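You operate a simulated robot arm through the tools that you are given. There is no shell and no other tool. Be economical: measure what you need, move in short steps, check, and stop when the job is done.

You are at the controls of a simulated robot arm. One attempt, no reset.

Task
Fetch the hand roller and set it on the steel plate.

It is judged by the outcome, as a careful person would: the job done as asked, and still so three seconds after it is handed in. It fails if anything else is knocked over, pushed out of place, dropped, spilled or broken.

Robot
A 6-joint arm with a two-finger parallel gripper, fixed in place. Base frame: the origin is at the foot of the arm, x ahead of it, y to its left, z up; the work surface is at about z = 85. Units: cm, degrees, N and s.
With the tool pointing down near the work surface it reaches from about 24 to 64 cm from the base axis. Its first joint turns from -66.0 to 66.0 degrees. Payload 2.7 kg.
Tool frame: the origin (TCP) lies between the finger pads and is the grasp point; the fingertips stand 2.3 cm ahead of it; z points along the fingers, y is the line along which they close. Largest opening 9.4 cm; finger width 3.8, thickness 1; the body of the gripper, 5.4 by 9.6 cm, starts 3.9 cm behind the TCP.
Orientation is that of the tool frame in the base frame, as a unit quaternion [w, x, y, z]. With the fingers straight down and closing along the base's y, the tool's x points along the base's -x, its y along +y and its z along -z.

Tools
- The arm moves only by the tool step_arm. Its argument "moves" is a list of rows, each a list of 6 numbers: the shift along the tool's x, y, z in units of 30 mm (1.0 is 30 mm), then the turn, a rotation vector about the tool's x, y, z in units of 5 degrees (1.0 is 5 degrees). In form: [[dx, dy, dz, rx, ry, rz], ...]. A call has 1 to 20 rows; each row shifts and turns the commanded pose from where the row before left it, along the tool's axes as they then stand. "gripper" is the opening, from 0 (shut) to 1 (fully open), set as the call begins (left out, the last holds). A call with a number of a shift or a turn outside -1 to 1 is refused whole. Rows are played at 5 a second. More than 5 cm and 8.6 degrees between two rows, or a gripper value outside its range, and nothing of the call is played. Where a pose cannot be reached the arm comes as near as it can. A force on the tool above 40 N (or 10 N above the force at the start of the call, whichever is more), or a blocked arm, ends the call early, and 0.2 s more pass. The fingers move at their own pace (about 4.5 cm/s each) and stop on an object; they squeeze with about 38 N. The grip force told is the motor's: it shows also when the fingers shut on nothing. Time passes only in rows, and 0.2 s behind the last, so rows that do not move let the fingers close. It gives the time, the measured TCP pose, the force on the tool (base axes), the opening and the grip force at its end, in the units of the frame above (readings bear some noise).
- Cameras (640 x 400 px; columns grow to the right, rows downward): "scene" is fixed at [8.41, -43.7, 140.41]; the picture's right is [0.69, -0.72, 0.00], its down [-0.41, -0.39, -0.82] and it looks along [0.60, 0.57, -0.57] (base axes); focal length 320 px, centre (320, 200). "wrist" rides on the gripper at [-3.9, 0, -4.4] in the tool frame; the picture's right is [0.00, -1.00, 0.00], its down [0.97, 0.00, -0.24] and it looks along [0.24, 0.00, 0.97] (tool axes); focal length 218 px, centre (320, 200). There is no depth. A picture from a camera that has moved, and an enlarged one, comes with that camera's place and axes in the base frame and with its lens.
- snapshot(camera): a new picture of that camera. It takes no simulated time.
- zoom(camera, box): a new picture of the part [left, top, right, bottom] of that camera's present view, enlarged. It takes no simulated time.
- close_job(): hands the job in; it is judged then, once.

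Work in short steps. Places have to be worked out from the pictures, the camera data and where the tool is seen: move nearer, look again, correct. Check each grasp and each placing, and mend what went wrong. You have 90 turns and 42 pictures in all, those below and enlarged ones among them. Open the gripper and draw the arm clear of the work before you hand the job in, unless the task says otherwise; then end with one line.

The tools are called after "Emit:" as name(argument=value, ...) on one line, values as JSON. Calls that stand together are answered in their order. step_arm: Moves the arm, as the interface text tells. Its arguments: {"type":"object","properties":{"moves":{"type":"array","items":{"type":"array","items":{"type":"number"}}},"gripper":{"type":"number"}},"required":["moves"]} The other tools are called the same way: snapshot (camera) takes a picture; zoom (camera, box) takes an enlarged picture of a part of a camera's view; close_job () hands the job in.

At the start:

```text
time: 0.0
position: [34.13, 16.92, 114.73]
ee_rot: [0.0, 0.001, 1.0, 0.0]
contact_force: [0.0, -0.4, -0.8]
gripper_width: 9.41
finger_force: 0.2
```

scene: 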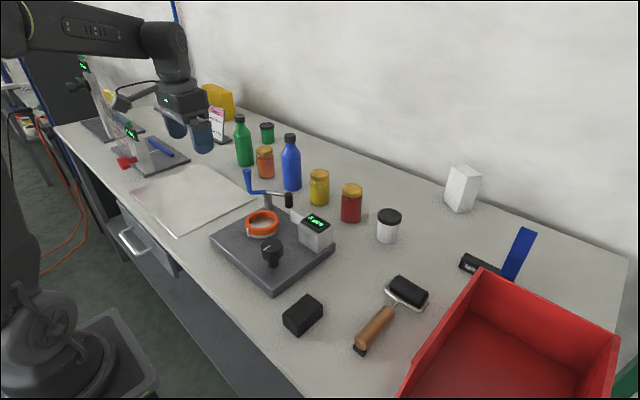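
wrist: 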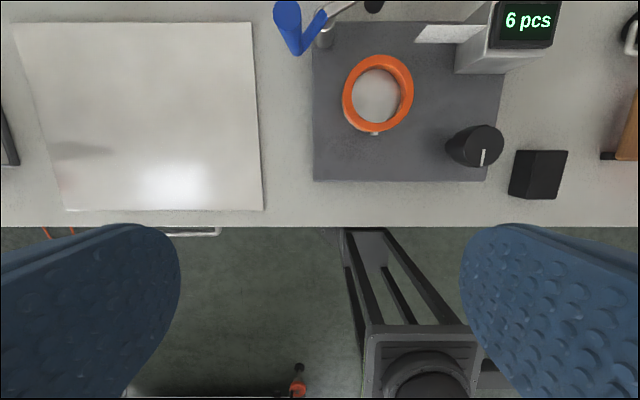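

The roller appears to lie along x near (41..53, -27), and the light, shiny plate is centred near (41, 42). I'll zoom in to confirm both.

Emit:
zoom(camera="scene", box=[320, 250, 480, 370])

Emit:
zoom(camera="scene", box=[50, 60, 350, 300])

```text
3.33 times, centred on (400, 310) of scene
camera zoom: at [8.41, -43.7, 140.41], right [0.69, -0.72, 0.0], down [-0.41, -0.39, -0.82], along [0.6, 0.57, -0.57], focal length 1066 px, centre (53, -167)
```

zoom: 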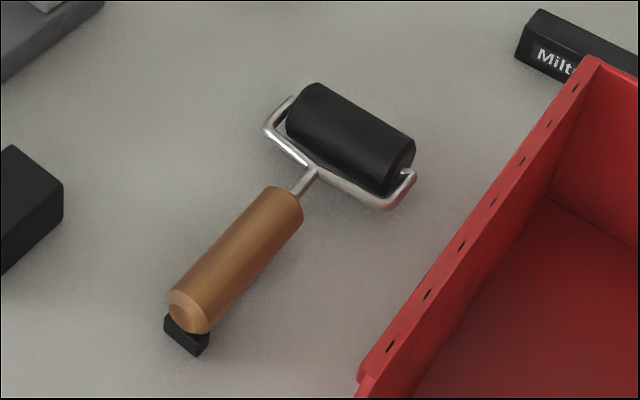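

```text
1.67 times, centred on (200, 180) of scene
camera zoom: at [8.41, -43.7, 140.41], right [0.69, -0.72, 0.0], down [-0.41, -0.39, -0.82], along [0.6, 0.57, -0.57], focal length 533 px, centre (520, 233)
```

zoom: 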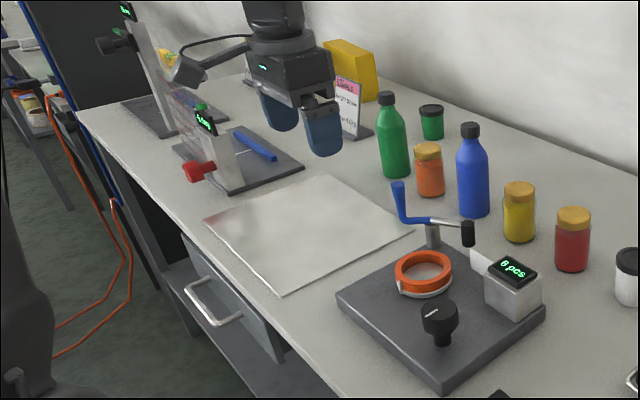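

The roller has a wooden handle running along x, about x 36–45 at y≈-26.8, with its end on a small black rest. The light sheet is the steel plate. I'll travel above the handle at the current height and look with the wrist camera.

Emit:
step_arm(moves=[[-0.15, -0.97, 0, 0, 0, 0], [-0.15, -0.97, 0, 0, 0, 0], [-0.15, -0.97, 0, 0, 0, 0], [-0.15, -0.97, 0, 0, 0, 0], [-0.15, -0.97, 0, 0, 0, 0], [-0.15, -0.97, 0, 0, 0, 0], [-0.15, -0.97, 0, 0, 0, 0], [-0.15, -0.97, 0, 0, 0, 0], [-0.15, -0.97, 0, 0, 0, 0], [-0.15, -0.97, 0, 0, 0, 0], [-0.15, -0.97, 0, 0, 0, 0], [-0.15, -0.97, 0, 0, 0, 0], [-0.15, -0.97, 0, 0, 0, 0], [-0.15, -0.97, 0, 0, 0, 0], [-0.15, -0.97, 0, 0, 0, 0], [0, 0, 0, 0, 0, 0], [0, 0, 0, 0, 0, 0]])

Emit:
snapshot(camera="wrist")

```text
time: 3.6
position: [40.91, -26.6, 114.47]
ee_rot: [0.0, -0.001, 1.0, 0.0]
contact_force: [0.2, 0.0, 0.7]
gripper_width: 9.43
finger_force: 0.0
```

```text
37 pictures are left
camera wrist: at [44.78, -26.65, 118.81], right [0.0, -1.0, 0.0], down [-0.97, 0.0, 0.24], along [-0.24, 0.0, -0.97], focal length 218 px, centre (320, 200)
```

wrist: 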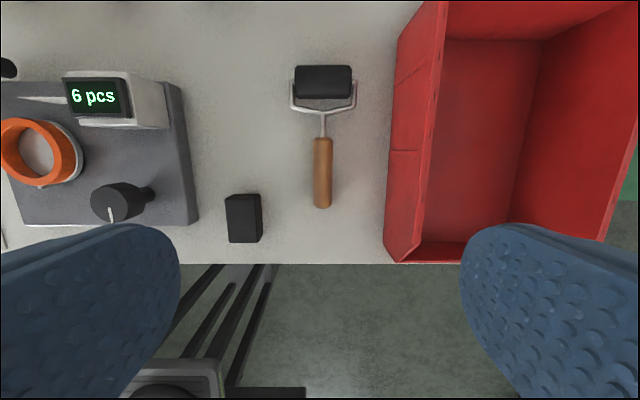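

The handle spans x≈36–46 at y≈-27.1, and the bin wall is about 10 cm away. I'll descend to about z=93 over x≈44 and recheck.

Emit:
step_arm(moves=[[-0.5, -0.08, 0.5, 0, 0, 0], [-0.5, -0.08, 0.9, 0, 0, 0], [-0.06, 0, 0.9, 0, 0, 0], [0, 0, 0.9, 0, 0, 0], [0, 0, 0.9, 0, 0, 0], [0, 0, 0.9, 0, 0, 0], [0, 0, 0.9, 0, 0, 0], [0, 0, 0.9, 0, 0, 0], [0, 0, 0.35, 0, 0, 0], [0, 0, 0, 0, 0, 0], [0, 0, 0, 0, 0, 0]], gripper=0.75)

Emit:
snapshot(camera="wrist")

Emit:
zoom(camera="scene", box=[300, 230, 480, 370])

```text
time: 6.0
position: [44.25, -27.08, 92.98]
ee_rot: [0.0, 0.001, 1.0, 0.0]
contact_force: [-0.6, 0.4, 0.0]
gripper_width: 7.03
finger_force: 0.0
```

```text
36 pictures are left
camera wrist: at [48.05, -27.18, 97.42], right [0.0, -1.0, 0.0], down [-0.97, 0.0, 0.24], along [-0.24, 0.0, -0.97], focal length 218 px, centre (320, 200)
```

wrist: 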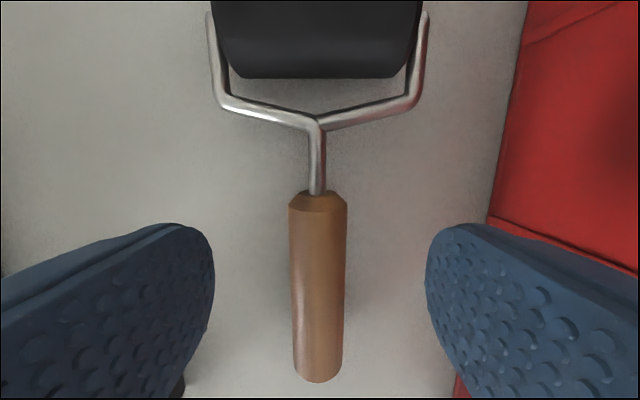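

```text
2.86 times, centred on (390, 300) of scene
camera zoom: at [8.41, -43.7, 140.41], right [0.69, -0.72, 0.0], down [-0.41, -0.39, -0.82], along [0.6, 0.57, -0.57], focal length 914 px, centre (120, -86)
```

zoom: 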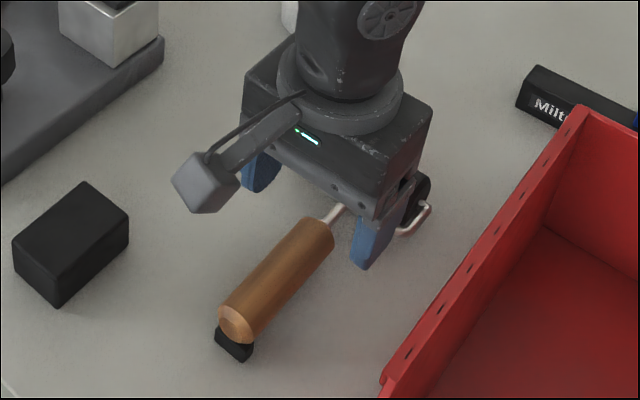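

The handle is centred between the fingers. I'll descend to z≈88, keeping the tips just above the table, and then close.

Emit:
step_arm(moves=[[0, 0, 0.6, 0, 0, 0], [0, 0, 0.6, 0, 0, 0], [0, 0, 0.44, 0, 0, 0], [0, 0, 0, 0, 0, 0], [0, 0, 0, 0, 0, 0]])

Emit:
step_arm(moves=[[0, 0, 0, 0, 0, 0], [0, 0, 0, 0, 0, 0], [0, 0, 0, 0, 0, 0], [0, 0, 0, 0, 0, 0], [0, 0, 0, 0, 0, 0], [0, 0, 0, 0, 0, 0]], gripper=0)

Emit:
zoom(camera="scene", box=[300, 230, 480, 370])

```text
time: 7.2
position: [44.15, -27.12, 88.25]
ee_rot: [0.0, 0.0, 1.0, 0.0]
contact_force: [0.3, 1.0, 0.1]
gripper_width: 7.04
finger_force: 0.0
```

```text
time: 8.6
position: [44.16, -27.16, 88.24]
ee_rot: [0.0, 0.0, 1.0, 0.0]
contact_force: [0.8, -0.7, -0.3]
gripper_width: 2.63
finger_force: 37.9
```

```text
2.86 times, centred on (390, 300) of scene
camera zoom: at [8.41, -43.7, 140.41], right [0.69, -0.72, 0.0], down [-0.41, -0.39, -0.82], along [0.6, 0.57, -0.57], focal length 914 px, centre (120, -86)
```

zoom: 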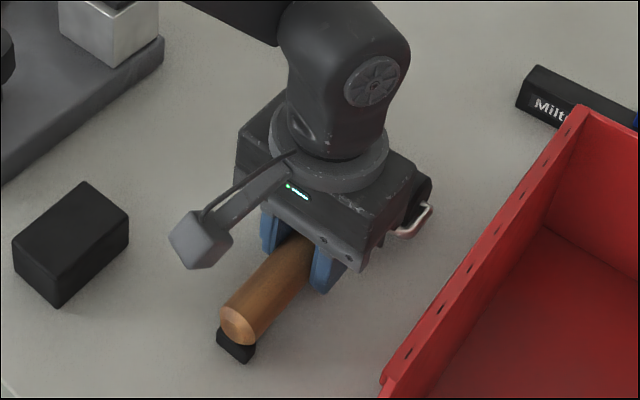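

The fingers hold the handle at 2.63 cm. I'll lift it 6 cm and check for slip or tilt, and whether the black foot comes along.

Emit:
step_arm(moves=[[0, 0, -0.3, 0, 0, 0], [0, 0, -0.5, 0, 0, 0], [0, 0, -0.6, 0, 0, 0], [0, 0, -0.6, 0, 0, 0], [0, 0, 0, 0, 0, 0], [0, 0, 0, 0, 0, 0]])

Emit:
zoom(camera="scene", box=[300, 210, 480, 370])

Emit:
snapshot(camera="wrist")

```text
time: 10.0
position: [44.17, -27.2, 94.26]
ee_rot: [0.001, 0.0, 1.0, 0.0]
contact_force: [0.3, -0.2, -2.2]
gripper_width: 2.65
finger_force: 37.5
```

```text
2.50 times, centred on (390, 290) of scene
camera zoom: at [8.41, -43.7, 140.41], right [0.69, -0.72, 0.0], down [-0.41, -0.39, -0.82], along [0.6, 0.57, -0.57], focal length 800 px, centre (145, -25)
```

zoom: 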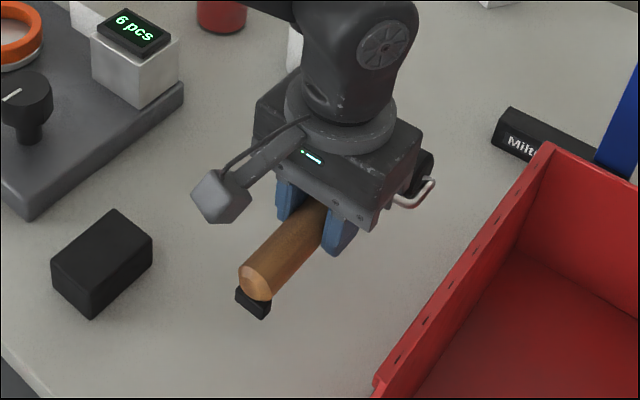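

```text
32 pictures are left
camera wrist: at [48.02, -27.23, 98.66], right [0.0, -1.0, 0.0], down [-0.97, 0.0, 0.24], along [-0.24, 0.0, -0.97], focal length 218 px, centre (320, 200)
```

wrist: 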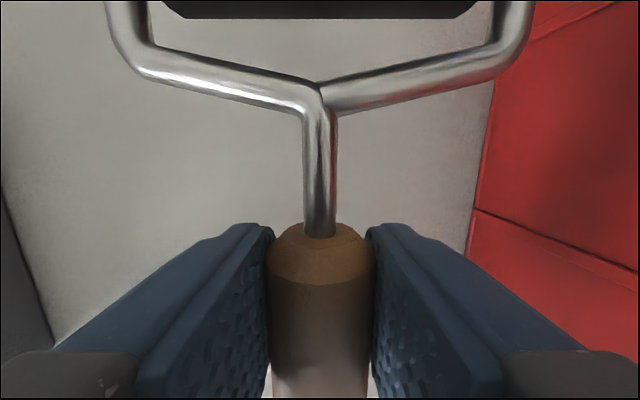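

The foot is part of the roller and the grip is steady. I'll raise it to about z=113 and carry it across toward the plate.

Emit:
step_arm(moves=[[0, 0, -0.7, 0, 0, 0], [0, 0, -0.9, 0, 0, 0], [0, 0, -0.9, 0, 0, 0], [0, 0, -0.9, 0, 0, 0], [0, 0, -0.9, 0, 0, 0], [0, 0, -0.9, 0, 0, 0], [0, 0, -0.9, 0, 0, 0], [0, 0, -0.2, 0, 0, 0], [0.1, 0.5, 0, 0, 0, 0], [0.1, 0.8, 0, 0, 0, 0], [0.1, 0.8, 0, 0, 0, 0], [0.1, 0.8, 0, 0, 0, 0], [0.1, 0.8, 0, 0, 0, 0], [0.1, 0.8, 0, 0, 0, 0], [0.1, 0.8, 0, 0, 0, 0], [0.1, 0.8, 0, 0, 0, 0], [0.1, 0.8, 0, 0, 0, 0], [0.1, 0.8, 0, 0, 0, 0], [0.1, 0.8, 0, 0, 0, 0], [0, 0.8, 0, 0, 0, 0]])

Emit:
snapshot(camera="scene")

```text
time: 14.2
position: [40.75, 0.65, 113.12]
ee_rot: [0.001, 0.001, 1.0, 0.0]
contact_force: [0.5, 0.5, -1.5]
gripper_width: 2.64
finger_force: 38.1
```

```text
31 pictures are left
```

scene: 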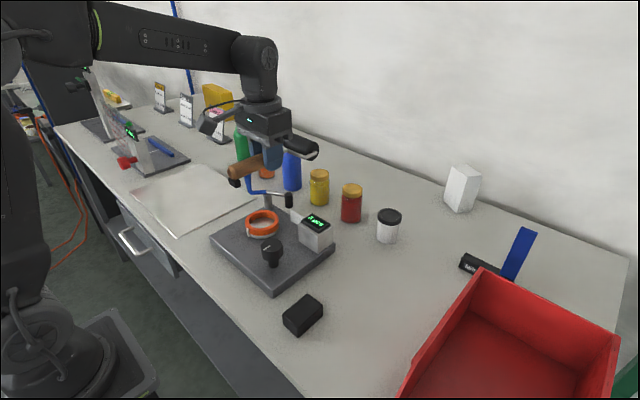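

The carry is clear, so I'll continue 40 cm in +y to reach y≈41.

Emit:
step_arm(moves=[[0, 0.6, 0, 0, 0, 0], [0, 0.85, 0, 0, 0, 0], [0, 0.85, 0, 0, 0, 0], [0, 0.85, 0, 0, 0, 0], [0, 0.85, 0, 0, 0, 0], [0, 0.85, 0, 0, 0, 0], [0, 0.85, 0, 0, 0, 0], [0, 0.85, 0, 0, 0, 0], [0, 0.85, 0, 0, 0, 0], [0, 0.85, 0, 0, 0, 0], [0, 0.85, 0, 0, 0, 0], [0, 0.85, 0, 0, 0, 0], [0, 0.85, 0, 0, 0, 0], [0, 0.85, 0, 0, 0, 0], [0, 0.85, 0, 0, 0, 0], [0, 0.6, 0, 0, 0, 0], [0, 0, 0, 0, 0, 0], [0, 0, 0, 0, 0, 0]])

Emit:
snapshot(camera="wrist")

Emit:
snapshot(camera="scene")

```text
time: 18.0
position: [40.65, 40.02, 113.13]
ee_rot: [0.0, 0.0, 1.0, -0.001]
contact_force: [-0.4, -0.1, -2.9]
gripper_width: 2.65
finger_force: 38.1
```

```text
30 pictures are left
camera wrist: at [44.58, 40.01, 117.51], right [0.0, -1.0, 0.0], down [-0.97, 0.0, 0.24], along [-0.24, 0.0, -0.97], focal length 218 px, centre (320, 200)
```

wrist: 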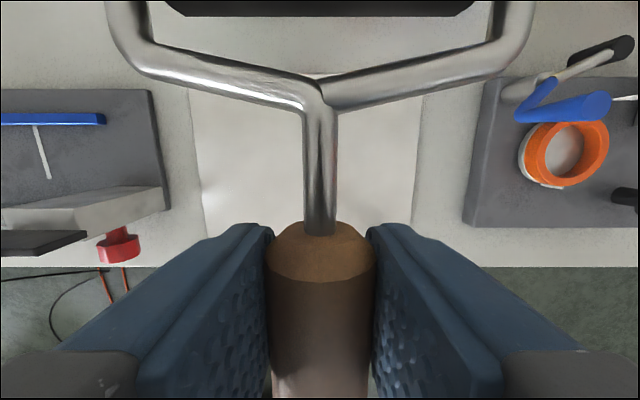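

```text
29 pictures are left
```

scene: 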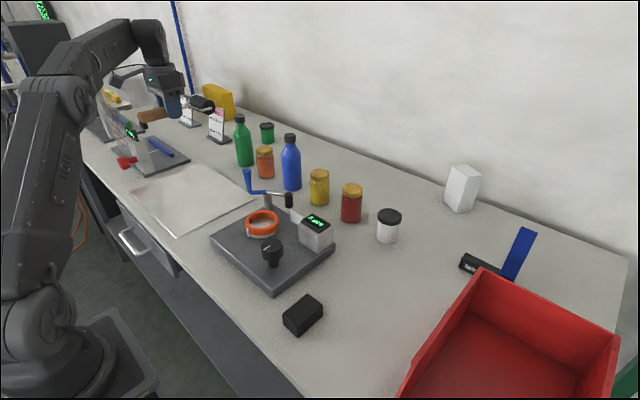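

The plate spans roughly x 28–54 and y 26–57. I'll shift slightly to centre the roller and descend to about z=90.5.

Emit:
step_arm(moves=[[0.2, 0.4, 0.4, 0, 0, 0], [0, 0, 0.8, 0, 0, 0], [0, 0, 0.8, 0, 0, 0], [0, 0, 0.8, 0, 0, 0], [0, 0, 0.8, 0, 0, 0], [0, 0, 0.8, 0, 0, 0], [0, 0, 0.8, 0, 0, 0], [0, 0, 0.8, 0, 0, 0], [0, 0, 0.8, 0, 0, 0], [0, 0, 0.5, 0, 0, 0], [0, 0, 0.25, 0, 0, 0], [0, 0, 0, 0, 0, 0], [0, 0, 0, 0, 0, 0]])

Emit:
snapshot(camera="wrist")

Emit:
zoom(camera="scene", box=[110, 100, 270, 240])

```text
time: 20.8
position: [40.27, 41.18, 90.54]
ee_rot: [0.001, 0.0, 1.0, 0.0]
contact_force: [1.3, 0.0, -2.3]
gripper_width: 2.63
finger_force: 38.0
```

```text
28 pictures are left
camera wrist: at [44.02, 41.11, 94.85], right [0.0, -1.0, 0.0], down [-0.97, 0.0, 0.24], along [-0.24, 0.0, -0.97], focal length 218 px, centre (320, 200)
```

wrist: 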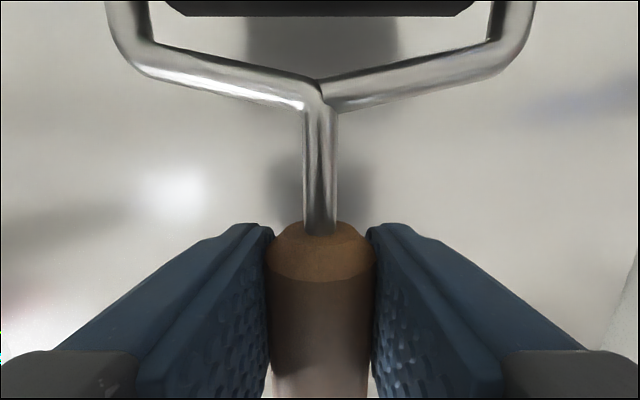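

```text
2.86 times, centred on (190, 170) of scene
camera zoom: at [8.41, -43.69, 140.41], right [0.69, -0.72, 0.0], down [-0.41, -0.39, -0.82], along [0.6, 0.57, -0.57], focal length 914 px, centre (691, 286)
```

zoom: 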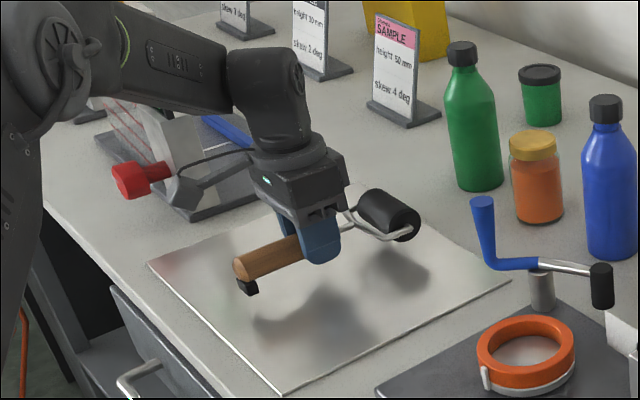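

The roller is suspended just above the reflective steel plate, well inside its edges. I'll lower it in fine steps and watch the force.

Emit:
step_arm(moves=[[0, 0, 0.2, 0, 0, 0], [0, 0, 0.2, 0, 0, 0], [0, 0, 0.1, 0, 0, 0], [0, 0, 0.04, 0, 0, 0], [0, 0, 0.04, 0, 0, 0], [0, 0, 0, 0, 0, 0], [0, 0, 0, 0, 0, 0]])

Emit:
zoom(camera="scene", box=[150, 135, 250, 215])

```text
time: 22.4
position: [40.05, 41.2, 88.68]
ee_rot: [-0.001, 0.0, 1.0, 0.001]
contact_force: [-0.1, 0.0, -2.3]
gripper_width: 2.64
finger_force: 38.0
```

```text
5.00 times, centred on (200, 175) of scene
camera zoom: at [8.41, -43.69, 140.41], right [0.69, -0.72, 0.0], down [-0.41, -0.39, -0.82], along [0.6, 0.57, -0.57], focal length 1599 px, centre (920, 325)
```

zoom: 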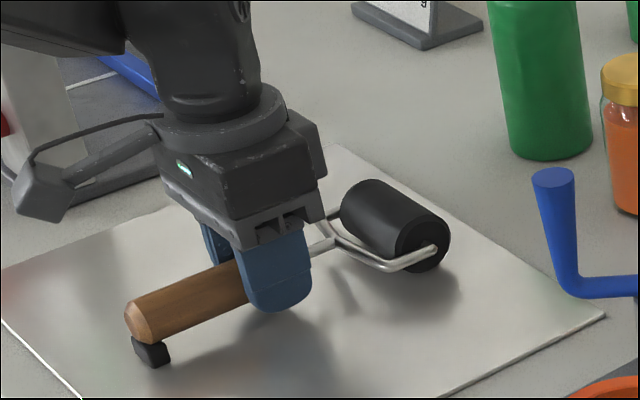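

There is no contact yet at z=88.68 and the gap is only a few mm, so I'll keep lowering in 0.6–0.9 mm steps.

Emit:
step_arm(moves=[[0, 0, 0.03, 0, 0, 0], [0, 0, 0.03, 0, 0, 0], [0, 0, 0, 0, 0, 0]])

Emit:
step_arm(moves=[[0, 0, 0.03, 0, 0, 0], [0, 0, 0, 0, 0, 0]])

```text
time: 23.2
position: [40.26, 41.1, 88.77]
ee_rot: [0.001, 0.0, 1.0, 0.0]
contact_force: [-2.0, 0.2, 2.3]
gripper_width: 2.64
finger_force: 37.8
```

```text
time: 23.8
position: [40.24, 41.14, 88.71]
ee_rot: [0.001, 0.0, 1.0, 0.001]
contact_force: [-3.1, -3.9, 14.6]
gripper_width: 2.62
finger_force: 38.1
```

The upward force has risen to about 15 N, so the roller is on the plate. I'll relieve it by under a millimetre and open the fingers partway.

Emit:
step_arm(moves=[[0, 0, -0.025, 0, 0, 0], [0, 0, 0, 0, 0, 0]])

Emit:
step_arm(moves=[[0, 0, 0, 0, 0, 0], [0, 0, 0, 0, 0, 0], [0, 0, 0, 0, 0, 0], [0, 0, 0, 0, 0, 0], [0, 0, 0, 0, 0, 0]], gripper=0.65)

Emit:
zoom(camera="scene", box=[150, 135, 250, 215])

```text
time: 24.4
position: [40.16, 41.12, 88.71]
ee_rot: [0.001, 0.0, 1.0, 0.0]
contact_force: [0.4, -3.8, 13.8]
gripper_width: 2.62
finger_force: 38.5
```

```text
time: 25.6
position: [40.17, 41.26, 88.57]
ee_rot: [0.0, -0.001, 1.0, 0.0]
contact_force: [-0.4, 0.4, -0.2]
gripper_width: 6.11
finger_force: 0.1
```

```text
5.00 times, centred on (200, 175) of scene
camera zoom: at [8.41, -43.7, 140.41], right [0.69, -0.72, 0.0], down [-0.41, -0.39, -0.82], along [0.6, 0.57, -0.57], focal length 1599 px, centre (920, 325)
```

zoom: 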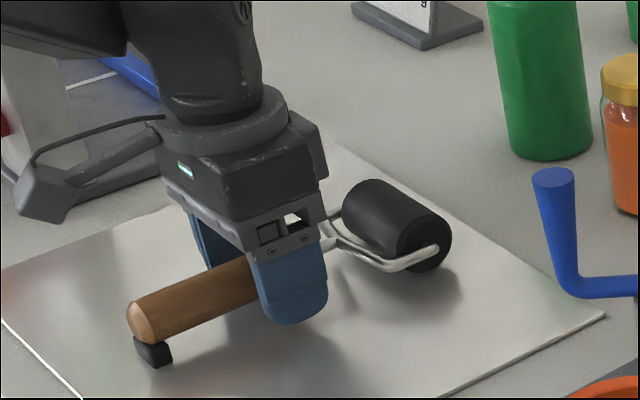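

The roller has been released and rests on the plate. I'll raise the arm straight up, clear of the work.

Emit:
step_arm(moves=[[0, 0, -0.3, 0, 0, 0], [0, 0, -0.6, 0, 0, 0], [0, 0, -0.8, 0, 0, 0], [0, 0, -0.9, 0, 0, 0], [0, 0, -0.9, 0, 0, 0], [0, 0, -0.9, 0, 0, 0], [0, 0, -0.9, 0, 0, 0], [0, 0, -0.9, 0, 0, 0], [0, 0, -0.9, 0, 0, 0], [0, 0, -0.9, 0, 0, 0], [0, 0, 0, 0, 0, 0], [0, 0, 0, 0, 0, 0], [0, 0, 0, 0, 0, 0]])

Emit:
snapshot(camera="scene")

Emit:
snapshot(camera="wrist")

```text
time: 28.4
position: [40.38, 41.1, 112.46]
ee_rot: [0.0, 0.0, 1.0, 0.0]
contact_force: [0.2, 0.3, -0.1]
gripper_width: 6.12
finger_force: 0.0
```

```text
24 pictures are left
```

scene: 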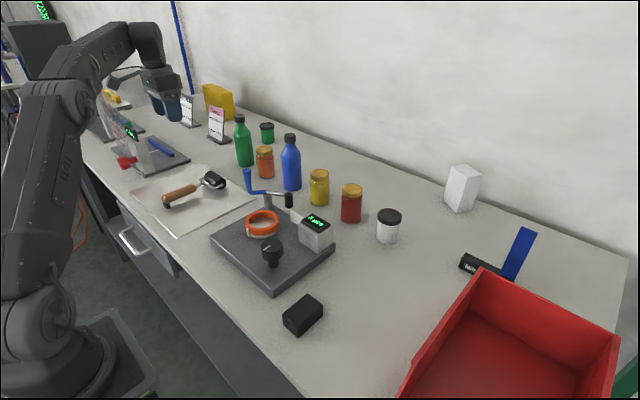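

```text
23 pictures are left
camera wrist: at [44.19, 41.13, 116.94], right [0.0, -1.0, 0.0], down [-0.97, 0.0, 0.24], along [-0.24, 0.0, -0.97], focal length 218 px, centre (320, 200)
```

wrist: 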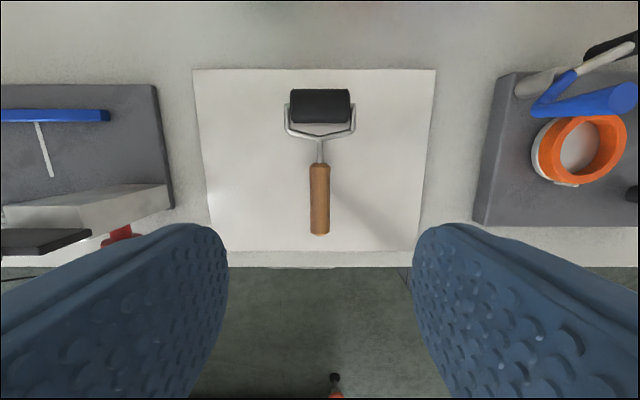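

The roller lies wholly on the plate, everything else is where it was, and the arm is clear. I'm handing the job in.

Emit:
close_job()

```text
The job is handed in.
```

The hand roller is resting on the steel plate, well inside its edges; nothing else was disturbed, and the gripper is open with the arm raised clear.
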